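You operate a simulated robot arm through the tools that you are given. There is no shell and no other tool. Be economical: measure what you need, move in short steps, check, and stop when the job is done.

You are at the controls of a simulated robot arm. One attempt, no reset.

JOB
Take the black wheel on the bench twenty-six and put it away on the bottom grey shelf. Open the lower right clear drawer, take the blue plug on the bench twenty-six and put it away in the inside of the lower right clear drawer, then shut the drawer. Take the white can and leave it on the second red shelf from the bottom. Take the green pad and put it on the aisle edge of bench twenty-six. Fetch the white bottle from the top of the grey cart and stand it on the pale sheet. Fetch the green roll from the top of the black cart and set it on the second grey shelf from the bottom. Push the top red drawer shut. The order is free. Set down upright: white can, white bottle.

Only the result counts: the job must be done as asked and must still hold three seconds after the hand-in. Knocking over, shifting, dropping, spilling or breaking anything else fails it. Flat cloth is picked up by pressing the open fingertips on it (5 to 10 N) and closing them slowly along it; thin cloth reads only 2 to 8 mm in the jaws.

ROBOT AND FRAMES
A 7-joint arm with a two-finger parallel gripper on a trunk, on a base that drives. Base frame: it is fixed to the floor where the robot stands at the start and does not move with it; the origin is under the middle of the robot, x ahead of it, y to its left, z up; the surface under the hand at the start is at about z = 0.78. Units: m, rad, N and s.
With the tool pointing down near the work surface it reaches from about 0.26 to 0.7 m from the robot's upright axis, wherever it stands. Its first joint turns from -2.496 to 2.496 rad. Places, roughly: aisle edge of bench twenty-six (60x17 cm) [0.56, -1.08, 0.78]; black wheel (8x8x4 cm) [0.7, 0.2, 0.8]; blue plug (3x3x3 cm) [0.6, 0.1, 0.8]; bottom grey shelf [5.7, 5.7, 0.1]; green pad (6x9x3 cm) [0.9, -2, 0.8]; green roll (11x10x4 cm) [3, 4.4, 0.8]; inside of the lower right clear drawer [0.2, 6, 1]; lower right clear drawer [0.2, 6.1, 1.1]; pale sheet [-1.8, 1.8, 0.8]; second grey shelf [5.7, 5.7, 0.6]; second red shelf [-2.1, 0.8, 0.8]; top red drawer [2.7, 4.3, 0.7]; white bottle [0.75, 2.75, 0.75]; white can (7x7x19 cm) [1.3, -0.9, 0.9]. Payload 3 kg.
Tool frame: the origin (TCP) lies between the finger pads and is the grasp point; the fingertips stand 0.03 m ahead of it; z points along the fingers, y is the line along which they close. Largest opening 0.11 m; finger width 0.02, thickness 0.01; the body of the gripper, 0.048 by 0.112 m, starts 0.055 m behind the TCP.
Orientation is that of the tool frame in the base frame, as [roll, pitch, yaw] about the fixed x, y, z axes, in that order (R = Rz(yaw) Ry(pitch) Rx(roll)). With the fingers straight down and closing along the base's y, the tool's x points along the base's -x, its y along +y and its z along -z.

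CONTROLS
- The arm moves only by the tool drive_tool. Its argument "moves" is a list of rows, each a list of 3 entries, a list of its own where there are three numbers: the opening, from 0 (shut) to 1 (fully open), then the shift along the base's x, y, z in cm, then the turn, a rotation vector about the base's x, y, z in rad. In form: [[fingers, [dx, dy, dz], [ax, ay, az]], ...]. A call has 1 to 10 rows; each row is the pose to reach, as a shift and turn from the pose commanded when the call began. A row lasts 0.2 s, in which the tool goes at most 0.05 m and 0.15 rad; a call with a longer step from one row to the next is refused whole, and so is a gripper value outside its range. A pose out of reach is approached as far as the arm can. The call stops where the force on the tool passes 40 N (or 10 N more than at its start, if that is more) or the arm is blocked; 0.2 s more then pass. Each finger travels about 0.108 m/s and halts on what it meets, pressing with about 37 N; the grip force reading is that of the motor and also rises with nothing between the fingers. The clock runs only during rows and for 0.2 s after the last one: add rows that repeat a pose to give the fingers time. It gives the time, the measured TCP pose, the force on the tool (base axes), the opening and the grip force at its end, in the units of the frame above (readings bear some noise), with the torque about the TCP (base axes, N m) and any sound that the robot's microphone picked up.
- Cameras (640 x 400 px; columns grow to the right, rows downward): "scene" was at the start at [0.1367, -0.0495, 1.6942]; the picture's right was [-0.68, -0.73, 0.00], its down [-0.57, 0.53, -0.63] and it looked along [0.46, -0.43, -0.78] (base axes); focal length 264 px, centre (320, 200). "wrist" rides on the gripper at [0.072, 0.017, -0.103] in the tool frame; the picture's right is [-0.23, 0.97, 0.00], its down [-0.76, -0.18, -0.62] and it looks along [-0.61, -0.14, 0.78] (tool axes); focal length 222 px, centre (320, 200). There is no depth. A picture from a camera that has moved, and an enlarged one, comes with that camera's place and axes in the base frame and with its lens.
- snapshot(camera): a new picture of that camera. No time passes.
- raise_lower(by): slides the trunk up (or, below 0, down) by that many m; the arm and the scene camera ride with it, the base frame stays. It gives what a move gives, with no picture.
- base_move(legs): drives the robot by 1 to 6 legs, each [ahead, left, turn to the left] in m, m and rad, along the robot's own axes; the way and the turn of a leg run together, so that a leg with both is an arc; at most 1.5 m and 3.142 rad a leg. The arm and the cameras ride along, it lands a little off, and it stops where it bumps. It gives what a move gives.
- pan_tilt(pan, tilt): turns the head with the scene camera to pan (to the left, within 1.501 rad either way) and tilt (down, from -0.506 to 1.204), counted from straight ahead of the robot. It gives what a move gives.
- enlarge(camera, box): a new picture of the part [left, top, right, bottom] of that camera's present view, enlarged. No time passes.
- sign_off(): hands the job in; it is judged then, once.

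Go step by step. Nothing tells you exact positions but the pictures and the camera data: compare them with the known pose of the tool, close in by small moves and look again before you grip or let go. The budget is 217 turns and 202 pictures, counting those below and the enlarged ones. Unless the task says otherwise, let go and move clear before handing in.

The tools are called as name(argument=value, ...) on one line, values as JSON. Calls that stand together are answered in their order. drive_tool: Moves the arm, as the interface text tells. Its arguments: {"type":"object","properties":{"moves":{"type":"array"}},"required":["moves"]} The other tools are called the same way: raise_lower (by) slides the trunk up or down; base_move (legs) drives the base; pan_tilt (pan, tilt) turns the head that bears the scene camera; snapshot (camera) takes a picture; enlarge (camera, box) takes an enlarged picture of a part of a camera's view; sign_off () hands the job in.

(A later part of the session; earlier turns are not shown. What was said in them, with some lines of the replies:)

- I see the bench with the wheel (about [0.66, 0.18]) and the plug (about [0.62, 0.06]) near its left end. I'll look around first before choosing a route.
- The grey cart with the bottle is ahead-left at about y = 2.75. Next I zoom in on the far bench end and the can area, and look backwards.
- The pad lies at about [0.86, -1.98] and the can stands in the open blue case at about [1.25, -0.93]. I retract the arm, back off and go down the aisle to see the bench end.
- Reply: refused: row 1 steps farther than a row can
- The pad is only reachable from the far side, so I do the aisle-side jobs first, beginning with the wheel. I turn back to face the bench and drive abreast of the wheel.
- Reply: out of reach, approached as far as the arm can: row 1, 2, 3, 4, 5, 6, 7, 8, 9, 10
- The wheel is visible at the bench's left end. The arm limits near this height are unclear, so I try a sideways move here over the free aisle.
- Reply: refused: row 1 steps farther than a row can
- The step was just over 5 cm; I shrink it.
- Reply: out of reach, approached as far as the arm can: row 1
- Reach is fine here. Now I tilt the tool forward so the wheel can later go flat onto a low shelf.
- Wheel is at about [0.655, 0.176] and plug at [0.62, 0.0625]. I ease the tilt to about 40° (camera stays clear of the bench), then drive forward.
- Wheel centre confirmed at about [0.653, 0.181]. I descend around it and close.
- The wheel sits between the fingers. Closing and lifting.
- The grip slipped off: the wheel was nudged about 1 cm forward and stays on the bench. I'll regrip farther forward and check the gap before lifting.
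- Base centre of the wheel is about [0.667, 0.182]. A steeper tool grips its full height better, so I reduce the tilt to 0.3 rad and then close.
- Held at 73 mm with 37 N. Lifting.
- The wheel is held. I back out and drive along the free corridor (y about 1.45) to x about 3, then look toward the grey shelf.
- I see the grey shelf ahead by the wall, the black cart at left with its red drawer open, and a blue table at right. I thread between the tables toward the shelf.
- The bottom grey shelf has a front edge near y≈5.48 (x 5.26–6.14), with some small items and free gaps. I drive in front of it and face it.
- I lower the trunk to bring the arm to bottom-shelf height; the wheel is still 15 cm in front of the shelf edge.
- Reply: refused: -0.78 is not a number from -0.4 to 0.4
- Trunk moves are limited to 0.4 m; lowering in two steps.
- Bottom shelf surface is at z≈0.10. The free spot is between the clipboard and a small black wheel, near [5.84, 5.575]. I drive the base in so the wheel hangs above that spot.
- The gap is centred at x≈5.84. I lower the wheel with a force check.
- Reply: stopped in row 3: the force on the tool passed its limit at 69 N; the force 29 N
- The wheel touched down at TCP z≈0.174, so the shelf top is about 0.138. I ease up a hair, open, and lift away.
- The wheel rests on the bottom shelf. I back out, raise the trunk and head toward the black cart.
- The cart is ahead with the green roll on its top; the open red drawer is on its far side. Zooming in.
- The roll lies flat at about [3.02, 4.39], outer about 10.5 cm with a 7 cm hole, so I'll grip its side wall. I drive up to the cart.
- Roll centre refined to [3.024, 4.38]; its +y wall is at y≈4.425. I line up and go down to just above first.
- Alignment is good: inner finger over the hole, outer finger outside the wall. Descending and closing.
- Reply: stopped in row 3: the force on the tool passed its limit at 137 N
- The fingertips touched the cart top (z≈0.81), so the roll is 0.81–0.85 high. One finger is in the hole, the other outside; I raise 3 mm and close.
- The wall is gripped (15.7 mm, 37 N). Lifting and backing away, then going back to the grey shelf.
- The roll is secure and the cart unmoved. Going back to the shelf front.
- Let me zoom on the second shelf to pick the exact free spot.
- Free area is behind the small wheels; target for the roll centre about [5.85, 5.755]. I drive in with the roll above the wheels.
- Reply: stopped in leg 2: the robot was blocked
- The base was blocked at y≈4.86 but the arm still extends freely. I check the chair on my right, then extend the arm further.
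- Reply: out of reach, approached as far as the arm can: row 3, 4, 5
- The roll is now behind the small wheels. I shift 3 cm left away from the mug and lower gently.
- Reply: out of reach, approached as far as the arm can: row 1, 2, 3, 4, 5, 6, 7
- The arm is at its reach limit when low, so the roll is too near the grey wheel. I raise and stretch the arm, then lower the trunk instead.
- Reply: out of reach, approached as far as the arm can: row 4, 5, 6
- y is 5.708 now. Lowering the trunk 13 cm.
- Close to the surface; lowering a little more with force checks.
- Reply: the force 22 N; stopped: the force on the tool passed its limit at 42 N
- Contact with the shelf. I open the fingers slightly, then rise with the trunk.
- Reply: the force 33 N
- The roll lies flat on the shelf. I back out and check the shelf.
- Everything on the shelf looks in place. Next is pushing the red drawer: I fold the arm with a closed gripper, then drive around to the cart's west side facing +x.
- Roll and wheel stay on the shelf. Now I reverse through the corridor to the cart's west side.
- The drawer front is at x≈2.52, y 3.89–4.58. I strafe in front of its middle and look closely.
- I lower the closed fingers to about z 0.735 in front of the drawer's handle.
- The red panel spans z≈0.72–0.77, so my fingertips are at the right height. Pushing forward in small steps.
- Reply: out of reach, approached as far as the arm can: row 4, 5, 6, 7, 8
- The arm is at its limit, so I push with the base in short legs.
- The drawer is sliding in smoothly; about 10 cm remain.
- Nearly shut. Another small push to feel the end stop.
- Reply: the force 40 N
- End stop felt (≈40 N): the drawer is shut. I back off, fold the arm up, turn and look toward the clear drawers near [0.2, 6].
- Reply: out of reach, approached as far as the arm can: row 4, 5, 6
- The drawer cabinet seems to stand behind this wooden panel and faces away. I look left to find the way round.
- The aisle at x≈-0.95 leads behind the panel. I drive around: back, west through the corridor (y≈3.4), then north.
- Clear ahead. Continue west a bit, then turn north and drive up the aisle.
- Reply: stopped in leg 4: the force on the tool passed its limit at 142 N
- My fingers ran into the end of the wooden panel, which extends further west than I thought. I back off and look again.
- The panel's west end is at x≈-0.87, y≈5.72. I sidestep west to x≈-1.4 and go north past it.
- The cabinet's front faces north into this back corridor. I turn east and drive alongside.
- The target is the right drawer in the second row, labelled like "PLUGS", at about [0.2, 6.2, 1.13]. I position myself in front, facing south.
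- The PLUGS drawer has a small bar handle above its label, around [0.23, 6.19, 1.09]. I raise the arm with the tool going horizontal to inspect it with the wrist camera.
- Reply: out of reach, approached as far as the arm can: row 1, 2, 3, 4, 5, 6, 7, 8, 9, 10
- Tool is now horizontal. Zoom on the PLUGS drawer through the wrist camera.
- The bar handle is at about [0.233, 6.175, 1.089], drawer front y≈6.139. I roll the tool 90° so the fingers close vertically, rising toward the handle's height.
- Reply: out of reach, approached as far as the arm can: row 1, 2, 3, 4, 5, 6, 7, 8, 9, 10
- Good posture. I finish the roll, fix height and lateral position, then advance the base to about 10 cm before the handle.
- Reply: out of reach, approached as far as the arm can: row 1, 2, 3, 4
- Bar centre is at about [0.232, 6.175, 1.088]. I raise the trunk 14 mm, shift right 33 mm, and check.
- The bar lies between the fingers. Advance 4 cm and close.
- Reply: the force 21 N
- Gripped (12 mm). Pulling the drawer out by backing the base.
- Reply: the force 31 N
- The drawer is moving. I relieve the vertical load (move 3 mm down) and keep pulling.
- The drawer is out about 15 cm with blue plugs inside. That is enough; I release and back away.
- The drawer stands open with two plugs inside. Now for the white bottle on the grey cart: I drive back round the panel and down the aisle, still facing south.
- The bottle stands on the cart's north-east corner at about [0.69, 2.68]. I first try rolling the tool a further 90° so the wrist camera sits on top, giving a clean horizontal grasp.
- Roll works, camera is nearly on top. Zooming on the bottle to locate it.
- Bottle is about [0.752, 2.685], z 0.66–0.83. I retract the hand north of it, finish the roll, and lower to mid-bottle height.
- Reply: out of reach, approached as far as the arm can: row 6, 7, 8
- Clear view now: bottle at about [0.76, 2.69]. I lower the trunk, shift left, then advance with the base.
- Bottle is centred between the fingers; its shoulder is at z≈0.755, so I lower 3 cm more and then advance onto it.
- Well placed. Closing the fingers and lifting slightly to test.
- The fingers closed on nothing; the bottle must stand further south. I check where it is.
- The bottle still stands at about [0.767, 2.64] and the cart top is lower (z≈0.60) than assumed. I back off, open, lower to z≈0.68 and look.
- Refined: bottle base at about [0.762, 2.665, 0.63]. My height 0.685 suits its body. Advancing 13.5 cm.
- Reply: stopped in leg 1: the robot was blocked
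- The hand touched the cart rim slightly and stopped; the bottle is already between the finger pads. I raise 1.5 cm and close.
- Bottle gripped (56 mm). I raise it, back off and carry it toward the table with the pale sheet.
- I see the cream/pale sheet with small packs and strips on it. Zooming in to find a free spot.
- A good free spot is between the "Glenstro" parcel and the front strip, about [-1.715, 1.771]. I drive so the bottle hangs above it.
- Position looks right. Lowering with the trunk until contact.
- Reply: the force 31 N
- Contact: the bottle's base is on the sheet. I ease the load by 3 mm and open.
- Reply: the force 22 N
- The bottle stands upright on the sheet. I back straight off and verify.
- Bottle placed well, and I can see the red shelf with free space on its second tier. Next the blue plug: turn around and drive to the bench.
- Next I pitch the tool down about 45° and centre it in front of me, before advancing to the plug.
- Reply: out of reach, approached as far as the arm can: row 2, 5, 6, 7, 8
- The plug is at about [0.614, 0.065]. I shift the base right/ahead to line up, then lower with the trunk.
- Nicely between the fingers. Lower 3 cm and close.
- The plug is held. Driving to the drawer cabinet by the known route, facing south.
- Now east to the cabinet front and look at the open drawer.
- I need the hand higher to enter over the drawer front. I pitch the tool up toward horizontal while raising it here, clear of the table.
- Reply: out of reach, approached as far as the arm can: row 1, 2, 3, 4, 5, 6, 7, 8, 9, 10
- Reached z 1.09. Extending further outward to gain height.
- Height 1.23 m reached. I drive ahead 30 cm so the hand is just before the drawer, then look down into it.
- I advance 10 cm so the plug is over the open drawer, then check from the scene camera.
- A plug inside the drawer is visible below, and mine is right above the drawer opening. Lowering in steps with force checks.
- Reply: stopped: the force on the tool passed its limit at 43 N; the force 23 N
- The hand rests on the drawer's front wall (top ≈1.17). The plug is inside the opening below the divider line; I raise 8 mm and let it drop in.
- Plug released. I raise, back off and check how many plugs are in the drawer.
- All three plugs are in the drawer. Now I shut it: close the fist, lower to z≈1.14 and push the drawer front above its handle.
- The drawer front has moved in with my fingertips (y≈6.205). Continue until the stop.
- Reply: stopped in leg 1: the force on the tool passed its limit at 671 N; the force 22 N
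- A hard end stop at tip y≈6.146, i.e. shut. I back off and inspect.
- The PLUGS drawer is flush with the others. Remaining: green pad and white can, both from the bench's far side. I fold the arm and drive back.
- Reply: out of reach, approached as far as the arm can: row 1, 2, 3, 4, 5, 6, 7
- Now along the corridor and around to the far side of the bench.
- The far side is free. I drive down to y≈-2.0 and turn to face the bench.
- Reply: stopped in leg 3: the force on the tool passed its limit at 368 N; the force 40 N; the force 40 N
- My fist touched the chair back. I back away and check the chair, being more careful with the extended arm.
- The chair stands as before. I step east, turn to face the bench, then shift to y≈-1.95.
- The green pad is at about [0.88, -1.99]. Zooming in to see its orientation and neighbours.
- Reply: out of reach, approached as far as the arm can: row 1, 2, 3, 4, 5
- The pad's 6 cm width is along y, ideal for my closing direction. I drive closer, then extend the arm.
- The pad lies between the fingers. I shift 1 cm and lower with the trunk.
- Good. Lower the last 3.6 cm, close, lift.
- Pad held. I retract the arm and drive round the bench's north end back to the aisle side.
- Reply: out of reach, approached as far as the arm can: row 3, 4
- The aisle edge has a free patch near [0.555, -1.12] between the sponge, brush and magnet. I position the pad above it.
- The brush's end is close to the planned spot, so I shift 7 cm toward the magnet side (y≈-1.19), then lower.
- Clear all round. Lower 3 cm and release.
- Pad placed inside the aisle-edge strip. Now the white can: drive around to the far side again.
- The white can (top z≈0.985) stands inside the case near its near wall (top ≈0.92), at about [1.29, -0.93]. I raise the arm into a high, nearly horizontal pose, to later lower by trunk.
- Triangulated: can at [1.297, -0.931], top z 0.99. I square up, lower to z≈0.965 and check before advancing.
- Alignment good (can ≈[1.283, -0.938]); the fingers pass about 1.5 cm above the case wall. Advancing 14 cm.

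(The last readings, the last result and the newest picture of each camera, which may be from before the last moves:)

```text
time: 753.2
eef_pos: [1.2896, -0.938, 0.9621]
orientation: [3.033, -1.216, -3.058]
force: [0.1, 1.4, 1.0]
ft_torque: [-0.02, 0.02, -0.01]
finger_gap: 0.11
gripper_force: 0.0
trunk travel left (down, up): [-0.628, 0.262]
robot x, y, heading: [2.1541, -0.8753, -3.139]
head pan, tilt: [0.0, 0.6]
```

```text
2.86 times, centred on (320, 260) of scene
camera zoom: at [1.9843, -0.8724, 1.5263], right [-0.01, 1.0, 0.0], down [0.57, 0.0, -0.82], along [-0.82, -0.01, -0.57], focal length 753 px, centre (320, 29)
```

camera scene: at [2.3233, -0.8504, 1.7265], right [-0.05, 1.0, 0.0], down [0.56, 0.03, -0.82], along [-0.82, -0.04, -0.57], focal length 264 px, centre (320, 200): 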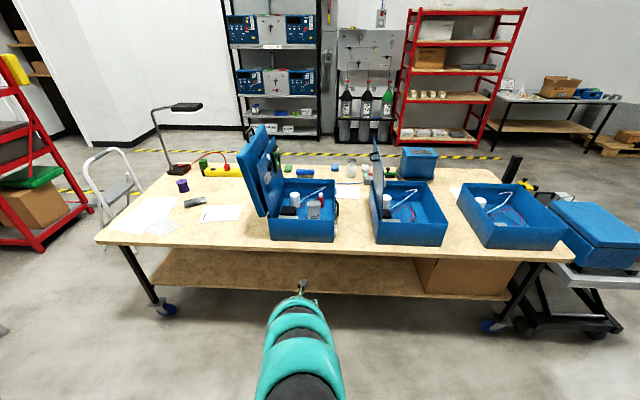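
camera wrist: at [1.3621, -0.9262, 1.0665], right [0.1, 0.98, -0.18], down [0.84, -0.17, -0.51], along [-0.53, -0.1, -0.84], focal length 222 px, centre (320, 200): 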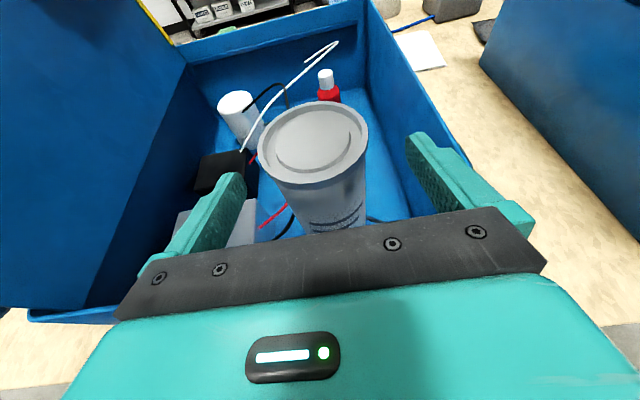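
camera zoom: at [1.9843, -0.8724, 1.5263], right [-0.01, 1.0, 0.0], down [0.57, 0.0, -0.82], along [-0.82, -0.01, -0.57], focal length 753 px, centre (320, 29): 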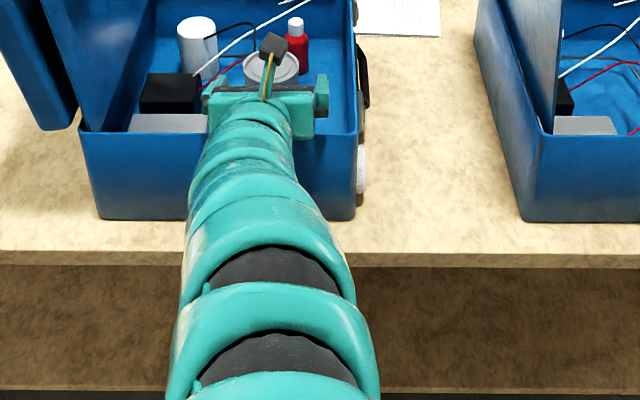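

The can is between the fingers; I advance 1.2 cm more for a deeper grip and close.

base_move(legs=[[0.013, 0, 0]])

drive_tool(moves=[[0.8, [0, 0, 0], [0, 0, 0]], [0.65, [0, 0, 0], [0, 0, 0]], [0.5, [0, 0, 0], [0, 0, 0]], [0.45, [0, 0, 0], [0, 0, 0]], [0.45, [0, 0, 0], [0, 0, 0]]])

snapshot(camera="wrist")

```text
time: 754.0
eef_pos: [1.2778, -0.9385, 0.9631]
orientation: [3.032, -1.22, -3.059]
force: [-1.1, -0.4, -0.8]
ft_torque: [0.0, -0.02, -0.02]
finger_gap: 0.1097
gripper_force: 0.1
trunk travel left (down, up): [-0.628, 0.262]
robot x, y, heading: [2.1379, -0.8771, -3.135]
head pan, tilt: [0.0, 0.6]
```

```text
time: 755.2
eef_pos: [1.279, -0.938, 0.9653]
orientation: [3.032, -1.218, -3.057]
force: [0.0, -1.8, -0.6]
ft_torque: [-0.08, -0.07, 0.01]
finger_gap: 0.0679
gripper_force: 36.8
trunk travel left (down, up): [-0.628, 0.262]
robot x, y, heading: [2.1347, -0.873, -3.13]
head pan, tilt: [0.0, 0.6]
```

```text
51 pictures are left
camera wrist: at [1.3503, -0.9264, 1.0673], right [0.1, 0.98, -0.18], down [0.84, -0.18, -0.51], along [-0.53, -0.1, -0.84], focal length 222 px, centre (320, 200)
```

wrist: 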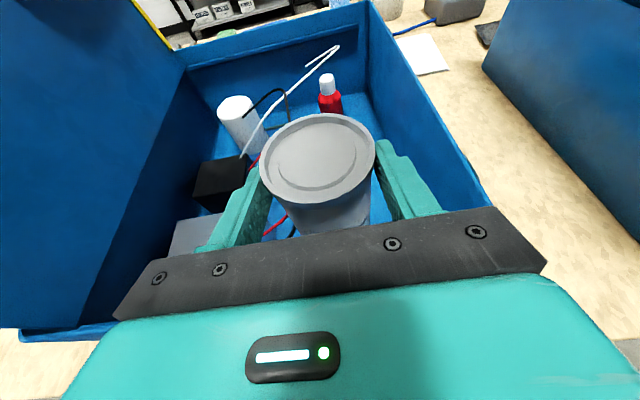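

Gripped (68 mm). Lifting straight up out of the case.

raise_lower(by=0.24)

snapshot(camera="wrist")

snapshot(camera="scene")

```text
time: 757.7
eef_pos: [1.2786, -0.9377, 1.2039]
orientation: [3.032, -1.219, -3.056]
force: [-0.3, 1.4, -3.4]
ft_torque: [0.0, -0.09, 0.02]
finger_gap: 0.0674
gripper_force: 36.9
trunk travel left (down, up): [-0.868, 0.022]
robot x, y, heading: [2.1413, -0.8705, -3.132]
head pan, tilt: [0.0, 0.6]
```

```text
50 pictures are left
camera wrist: at [1.3498, -0.9262, 1.307], right [0.1, 0.98, -0.18], down [0.84, -0.18, -0.51], along [-0.53, -0.1, -0.84], focal length 222 px, centre (320, 200)
```

wrist: 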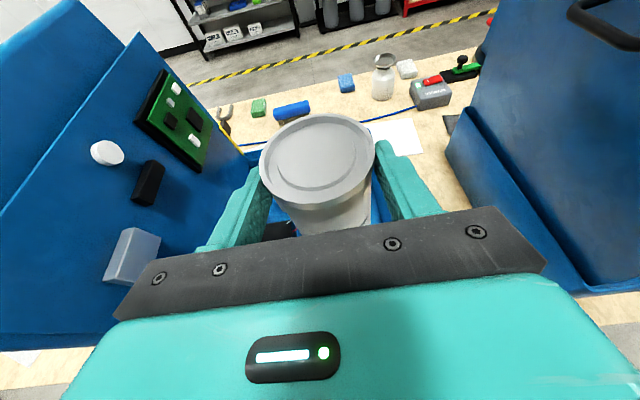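

```text
49 pictures are left
camera scene: at [1.9723, -0.8724, 1.7664], right [-0.01, 1.0, 0.0], down [0.57, 0.0, -0.82], along [-0.82, -0.01, -0.57], focal length 264 px, centre (320, 200)
```

scene: 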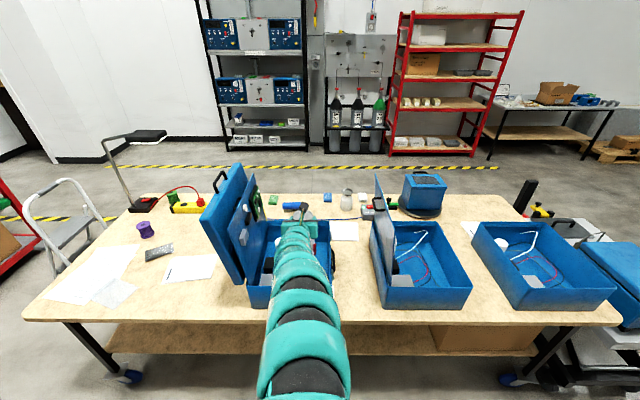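

The can is clear of the case. I back off, drive north and then west along the corridor toward the red shelf.

base_move(legs=[[-0.3, 0, 0], [0, -1.2, 0], [0, -1.08, 0], [1.5, 0, 0], [1.3, 0, 0]])

pan_tilt(pan=0.3, tilt=0.5)

snapshot(camera="scene")

```text
time: 783.7
eef_pos: [-1.2532, 1.24, 1.2033]
orientation: [3.031, -1.217, -3.036]
force: [-0.3, -0.5, -2.9]
ft_torque: [0.03, -0.07, -0.03]
finger_gap: 0.067
gripper_force: 37.2
trunk travel left (down, up): [-0.868, 0.022]
robot x, y, heading: [-0.3936, 1.323, -3.111]
head pan, tilt: [0.0, 0.6]
```

```text
time: 784.5
eef_pos: [-1.2534, 1.2389, 1.2035]
orientation: [3.032, -1.219, -3.037]
force: [0.5, -1.0, -2.8]
ft_torque: [0.0, -0.07, 0.01]
finger_gap: 0.0668
gripper_force: 37.4
trunk travel left (down, up): [-0.868, 0.022]
robot x, y, heading: [-0.3917, 1.3275, -3.115]
head pan, tilt: [0.3, 0.499]
```

```text
48 pictures are left
camera scene: at [-0.5584, 1.2936, 1.7755], right [-0.32, 0.95, 0.0], down [0.45, 0.15, -0.88], along [-0.83, -0.28, -0.48], focal length 264 px, centre (320, 200)
```

scene: 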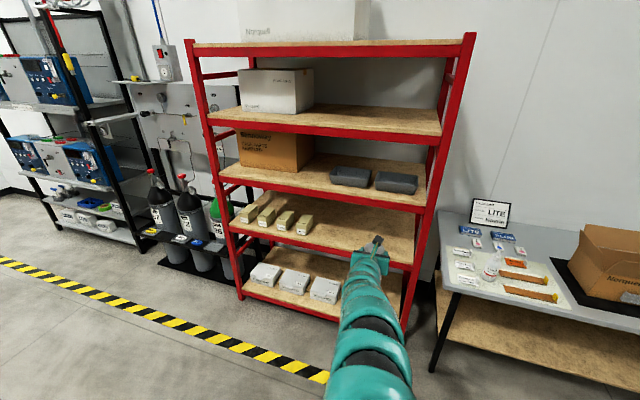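

The second red tier (z≈0.75, tan boxes at its left) has free space at y≈0.9–1.4. I shift to y≈1.08 and lower the can partway to judge heights.

base_move(legs=[[0, 0.15, -0.025]])

raise_lower(by=-0.22)

pan_tilt(pan=0, tilt=0.5)

snapshot(camera="scene")

snapshot(camera="wrist")

```text
time: 785.9
eef_pos: [-1.2531, 1.11, 1.2032]
orientation: [3.028, -1.218, -3.058]
force: [0.4, -0.1, -3.1]
ft_torque: [-0.03, -0.08, -0.03]
finger_gap: 0.0671
gripper_force: 36.7
trunk travel left (down, up): [-0.868, 0.022]
robot x, y, heading: [-0.3922, 1.1778, -3.135]
head pan, tilt: [0.3, 0.499]
```

```text
time: 788.2
eef_pos: [-1.2517, 1.1125, 0.9838]
orientation: [3.033, -1.217, -3.061]
force: [0.8, -0.1, -3.3]
ft_torque: [-0.03, -0.08, 0.01]
finger_gap: 0.0672
gripper_force: 36.6
trunk travel left (down, up): [-0.648, 0.242]
robot x, y, heading: [-0.3907, 1.1747, -3.135]
head pan, tilt: [0.3, 0.499]
```

```text
time: 789.0
eef_pos: [-1.2528, 1.1137, 0.9846]
orientation: [3.032, -1.218, -3.061]
force: [-0.4, 0.0, -3.9]
ft_torque: [-0.01, -0.07, -0.01]
finger_gap: 0.067
gripper_force: 37.0
trunk travel left (down, up): [-0.648, 0.242]
robot x, y, heading: [-0.3937, 1.1741, -3.135]
head pan, tilt: [0.0, 0.499]
```

```text
47 pictures are left
camera scene: at [-0.5608, 1.1767, 1.5555], right [-0.01, 1.0, 0.0], down [0.48, 0.0, -0.88], along [-0.88, 0.0, -0.48], focal length 264 px, centre (320, 200)
```

scene: 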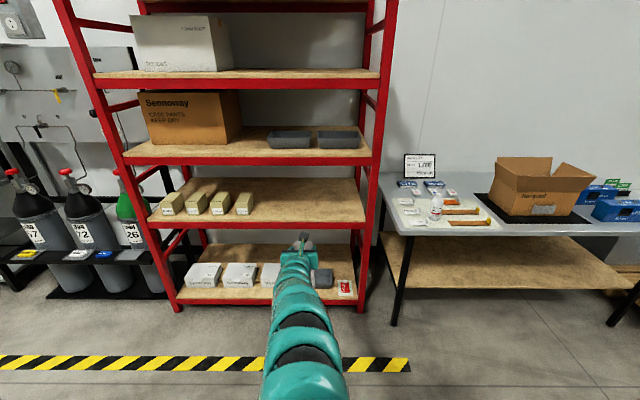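

```text
46 pictures are left
camera wrist: at [-1.1809, 1.1246, 1.0871], right [0.1, 0.98, -0.18], down [0.84, -0.18, -0.51], along [-0.53, -0.1, -0.84], focal length 222 px, centre (320, 200)
```

wrist: 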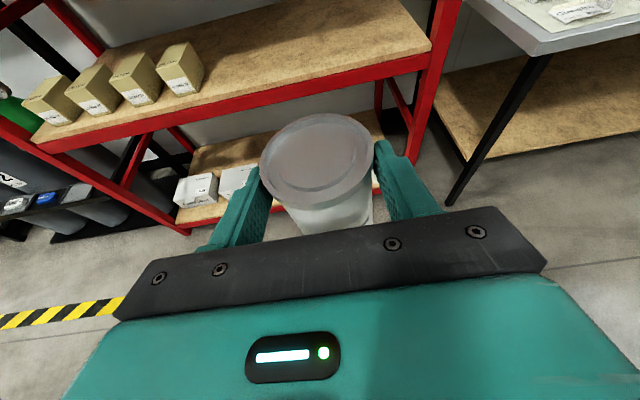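

I need the tier height more exactly. I move 28 cm closer (still in front of the shelf) and look again.

base_move(legs=[[0.26, 0, 0]])

snapshot(camera="wrist")

snapshot(camera="scene")

```text
time: 790.9
eef_pos: [-1.5123, 1.1135, 0.9828]
orientation: [3.033, -1.217, -3.064]
force: [0.1, 0.1, -3.6]
ft_torque: [-0.01, -0.08, 0.01]
finger_gap: 0.0672
gripper_force: 37.2
trunk travel left (down, up): [-0.648, 0.242]
robot x, y, heading: [-0.6512, 1.1761, -3.138]
head pan, tilt: [0.0, 0.499]
```

```text
45 pictures are left
camera wrist: at [-1.4413, 1.1257, 1.0864], right [0.1, 0.98, -0.18], down [0.84, -0.18, -0.51], along [-0.53, -0.1, -0.84], focal length 222 px, centre (320, 200)
```

wrist: 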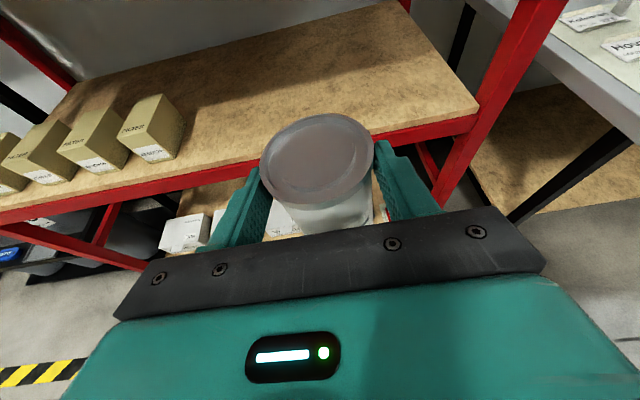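

```text
44 pictures are left
camera scene: at [-0.8215, 1.1764, 1.5553], right [0.0, 1.0, 0.0], down [0.48, 0.0, -0.88], along [-0.88, 0.0, -0.48], focal length 264 px, centre (320, 200)
```

scene: 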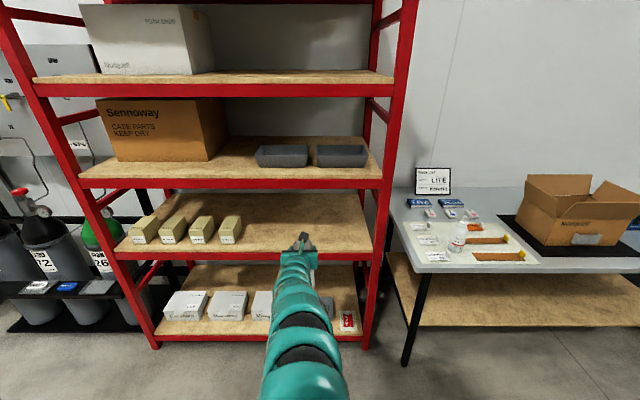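

Now consistent: tier 2's front edge is at x≈-1.795, z≈0.745, underside of tier 3 about 1.08. I lower to TCP z≈0.945 and drive in 36 cm.

raise_lower(by=-0.037)

base_move(legs=[[0.24, 0, 0]])

snapshot(camera="wrist")

enlarge(camera="scene", box=[200, 160, 440, 340])

```text
time: 791.7
eef_pos: [-1.5128, 1.1144, 0.9472]
orientation: [3.032, -1.217, -3.063]
force: [0.3, 0.2, -3.4]
ft_torque: [-0.05, -0.1, 0.0]
finger_gap: 0.0671
gripper_force: 37.0
trunk travel left (down, up): [-0.611, 0.279]
robot x, y, heading: [-0.6487, 1.1693, -3.14]
head pan, tilt: [0.0, 0.499]
```

```text
time: 793.5
eef_pos: [-1.7522, 1.1168, 0.9451]
orientation: [3.032, -1.217, -3.067]
force: [0.1, 0.3, -2.9]
ft_torque: [0.02, -0.04, 0.0]
finger_gap: 0.0671
gripper_force: 36.7
trunk travel left (down, up): [-0.611, 0.279]
robot x, y, heading: [-0.8885, 1.1734, 3.144]
head pan, tilt: [0.0, 0.499]
```

```text
43 pictures are left
camera wrist: at [-1.6813, 1.1282, 1.0493], right [0.11, 0.98, -0.18], down [0.84, -0.18, -0.51], along [-0.53, -0.09, -0.84], focal length 222 px, centre (320, 200)
```

wrist: 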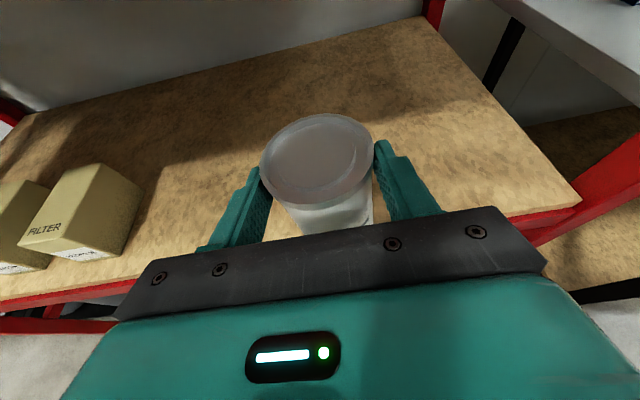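

```text
2.22 times, centred on (320, 250) of scene
camera zoom: at [-1.0613, 1.1769, 1.5183], right [0.0, 1.0, 0.0], down [0.48, 0.0, -0.88], along [-0.88, 0.0, -0.48], focal length 586 px, centre (320, 89)
```

zoom: 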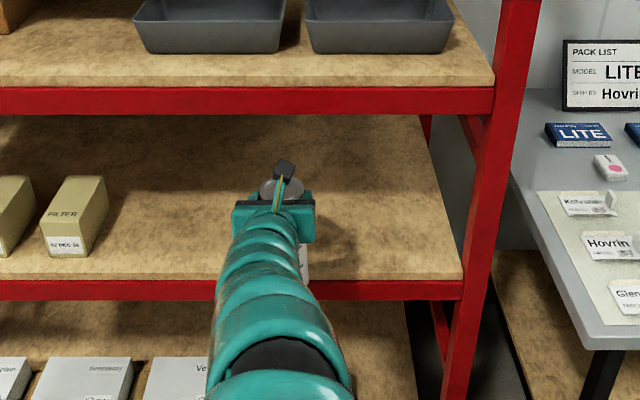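

Consistent. Advance the last 12 cm, then lower gently.

base_move(legs=[[0.12, 0, 0]])

raise_lower(by=-0.015)

snapshot(camera="wrist")

```text
time: 794.7
eef_pos: [-1.8717, 1.1184, 0.9451]
orientation: [3.032, -1.217, -3.067]
force: [-1.8, 0.1, -8.8]
ft_torque: [0.0, 0.2, -0.01]
finger_gap: 0.0669
gripper_force: 37.4
trunk travel left (down, up): [-0.611, 0.279]
robot x, y, heading: [-1.0112, 1.1728, 3.138]
head pan, tilt: [0.0, 0.499]
```

```text
time: 795.3
eef_pos: [-1.8693, 1.1201, 0.9374]
orientation: [3.031, -1.228, -3.07]
force: [-0.8, 4.5, 33.8]
ft_torque: [-0.23, 0.8, 0.05]
finger_gap: 0.0673
gripper_force: 37.5
trunk travel left (down, up): [-0.596, 0.294]
robot x, y, heading: [-1.0123, 1.1743, 3.136]
head pan, tilt: [0.0, 0.499]
```

```text
41 pictures are left
camera wrist: at [-1.7975, 1.1311, 1.0406], right [0.11, 0.98, -0.18], down [0.84, -0.19, -0.52], along [-0.54, -0.09, -0.84], focal length 222 px, centre (320, 200)
```

wrist: 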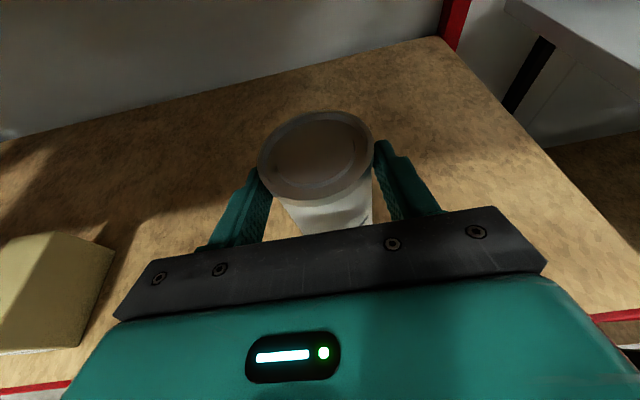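

The can's base is on the tier (34 N contact). I ease up 5 mm of load and open.

raise_lower(by=0.006)

drive_tool(moves=[[0.65, [0, 0, 0], [0, 0, 0]], [0.7, [0, 0, 0], [0, 0, 0]], [0.8, [0, 0, 0], [0, 0, 0]], [0.85, [0, 0, 0], [0, 0, 0]], [0.85, [0, 0, 0], [0, 0, 0]]])

snapshot(camera="wrist")

```text
time: 795.9
eef_pos: [-1.8695, 1.1195, 0.9384]
orientation: [3.03, -1.215, -3.066]
force: [-1.9, 4.9, 13.9]
ft_torque: [0.47, 0.58, -0.08]
finger_gap: 0.0669
gripper_force: 36.0
trunk travel left (down, up): [-0.602, 0.288]
robot x, y, heading: [-1.0121, 1.1767, 3.142]
head pan, tilt: [0.0, 0.499]
```

```text
time: 797.1
eef_pos: [-1.873, 1.1182, 0.9377]
orientation: [3.031, -1.219, -3.069]
force: [-0.8, 0.3, -0.2]
ft_torque: [-0.04, -0.01, -0.02]
finger_gap: 0.0931
gripper_force: 0.0
trunk travel left (down, up): [-0.602, 0.288]
robot x, y, heading: [-1.0092, 1.1779, 3.141]
head pan, tilt: [0.0, 0.499]
```

```text
40 pictures are left
camera wrist: at [-1.7999, 1.1296, 1.0411], right [0.11, 0.98, -0.18], down [0.84, -0.18, -0.51], along [-0.53, -0.09, -0.84], focal length 222 px, centre (320, 200)
```

wrist: 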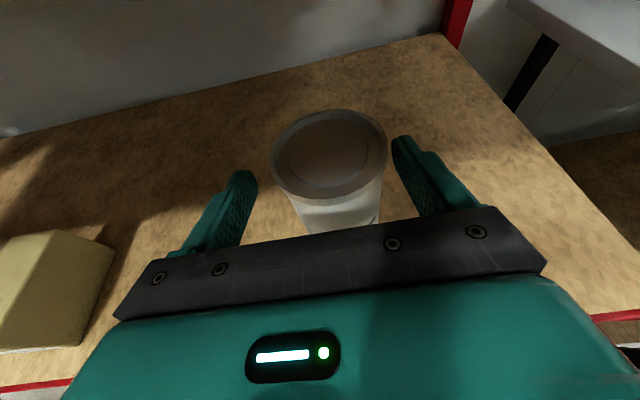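

Standing free. I open fully and back straight out.

drive_tool(moves=[[1, [0, 0.3, 0], [0, 0, 0]], [1, [0, 0.6, 0], [0, 0, 0]], [1, [0, 0.6, 0], [0, 0, 0]]])

base_move(legs=[[-0.35, 0, 0]])

enlarge(camera="scene", box=[180, 140, 420, 320])

snapshot(camera="wrist")

```text
time: 797.9
eef_pos: [-1.8706, 1.1238, 0.938]
orientation: [3.031, -1.217, -3.065]
force: [0.1, 0.0, 0.0]
ft_torque: [0.0, 0.01, 0.03]
finger_gap: 0.1102
gripper_force: 0.1
trunk travel left (down, up): [-0.602, 0.288]
robot x, y, heading: [-1.0095, 1.1746, 3.136]
head pan, tilt: [0.0, 0.499]
```

```text
time: 800.2
eef_pos: [-1.5188, 1.1262, 0.938]
orientation: [3.034, -1.218, -3.071]
force: [-0.4, -0.6, 0.2]
ft_torque: [0.01, 0.03, 0.02]
finger_gap: 0.1102
gripper_force: 0.1
trunk travel left (down, up): [-0.602, 0.288]
robot x, y, heading: [-0.6593, 1.175, 3.138]
head pan, tilt: [0.0, 0.499]
```

```text
2.22 times, centred on (300, 230) of scene
camera zoom: at [-0.8266, 1.1764, 1.5097], right [0.01, 1.0, 0.0], down [0.48, 0.0, -0.88], along [-0.88, 0.01, -0.48], focal length 586 px, centre (364, 133)
```

zoom: 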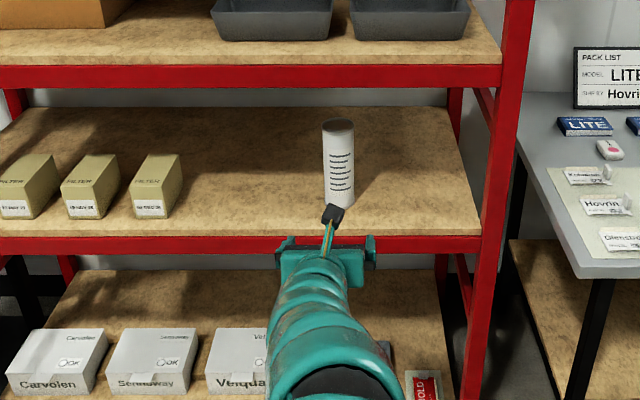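

```text
38 pictures are left
camera wrist: at [-1.4474, 1.1365, 1.0416], right [0.11, 0.98, -0.18], down [0.84, -0.19, -0.51], along [-0.53, -0.09, -0.84], focal length 222 px, centre (320, 200)
```

wrist: 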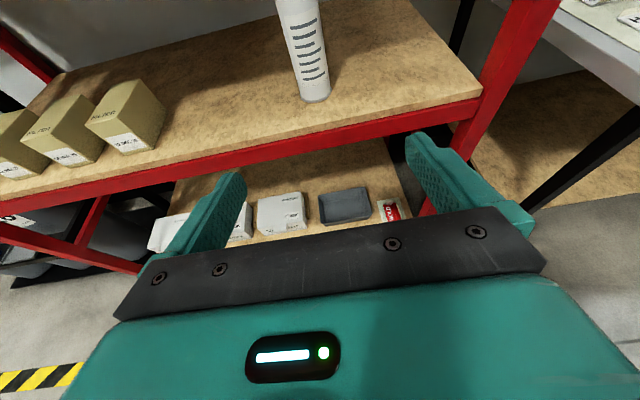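

The can stands upright on the second red shelf and every other item of the job is done. The gripper is clear, so I hand in.

sign_off()

```text
The job is handed in.
```

I finished all seven tasks and handed the job in with the gripper empty and clear, but I bumped into several things on the way.

| Task | Result |
|---|---|
| Black wheel | Flat on the bottom grey shelf |
| Blue plug | Inside the lower right clear drawer, which is shut |
| White can | Upright on the second red shelf from the bottom |
| Green pad | On the aisle edge of bench twenty-six |
| White bottle | Upright on the pale sheet |
| Green roll | Flat on the second grey shelf from the bottom |
| Top red drawer | Pushed shut to its stop |

- **Wooden panel:** the fingers hit the end of the panel in front of the drawer cabinet at about 142 N. I saw no movement.
- **Chair:** my closed fingers hit the back of the chair at the monitor desk at about 368 N. It looked unmoved afterwards.
- **Clear drawer:** shutting it ended in a hard stop of about 671 N. It sits flush with the other drawers.
- **Black cart:** the fingertips pressed on its top at about 137 N while picking up the roll. The cart looked unmoved.
- **Blocked drives:** the base stopped against something beside the grey shelf, probably the chair foot there. It was also blocked at the grey cart, where the hand appeared to touch the rim. I saw no shift in either place.
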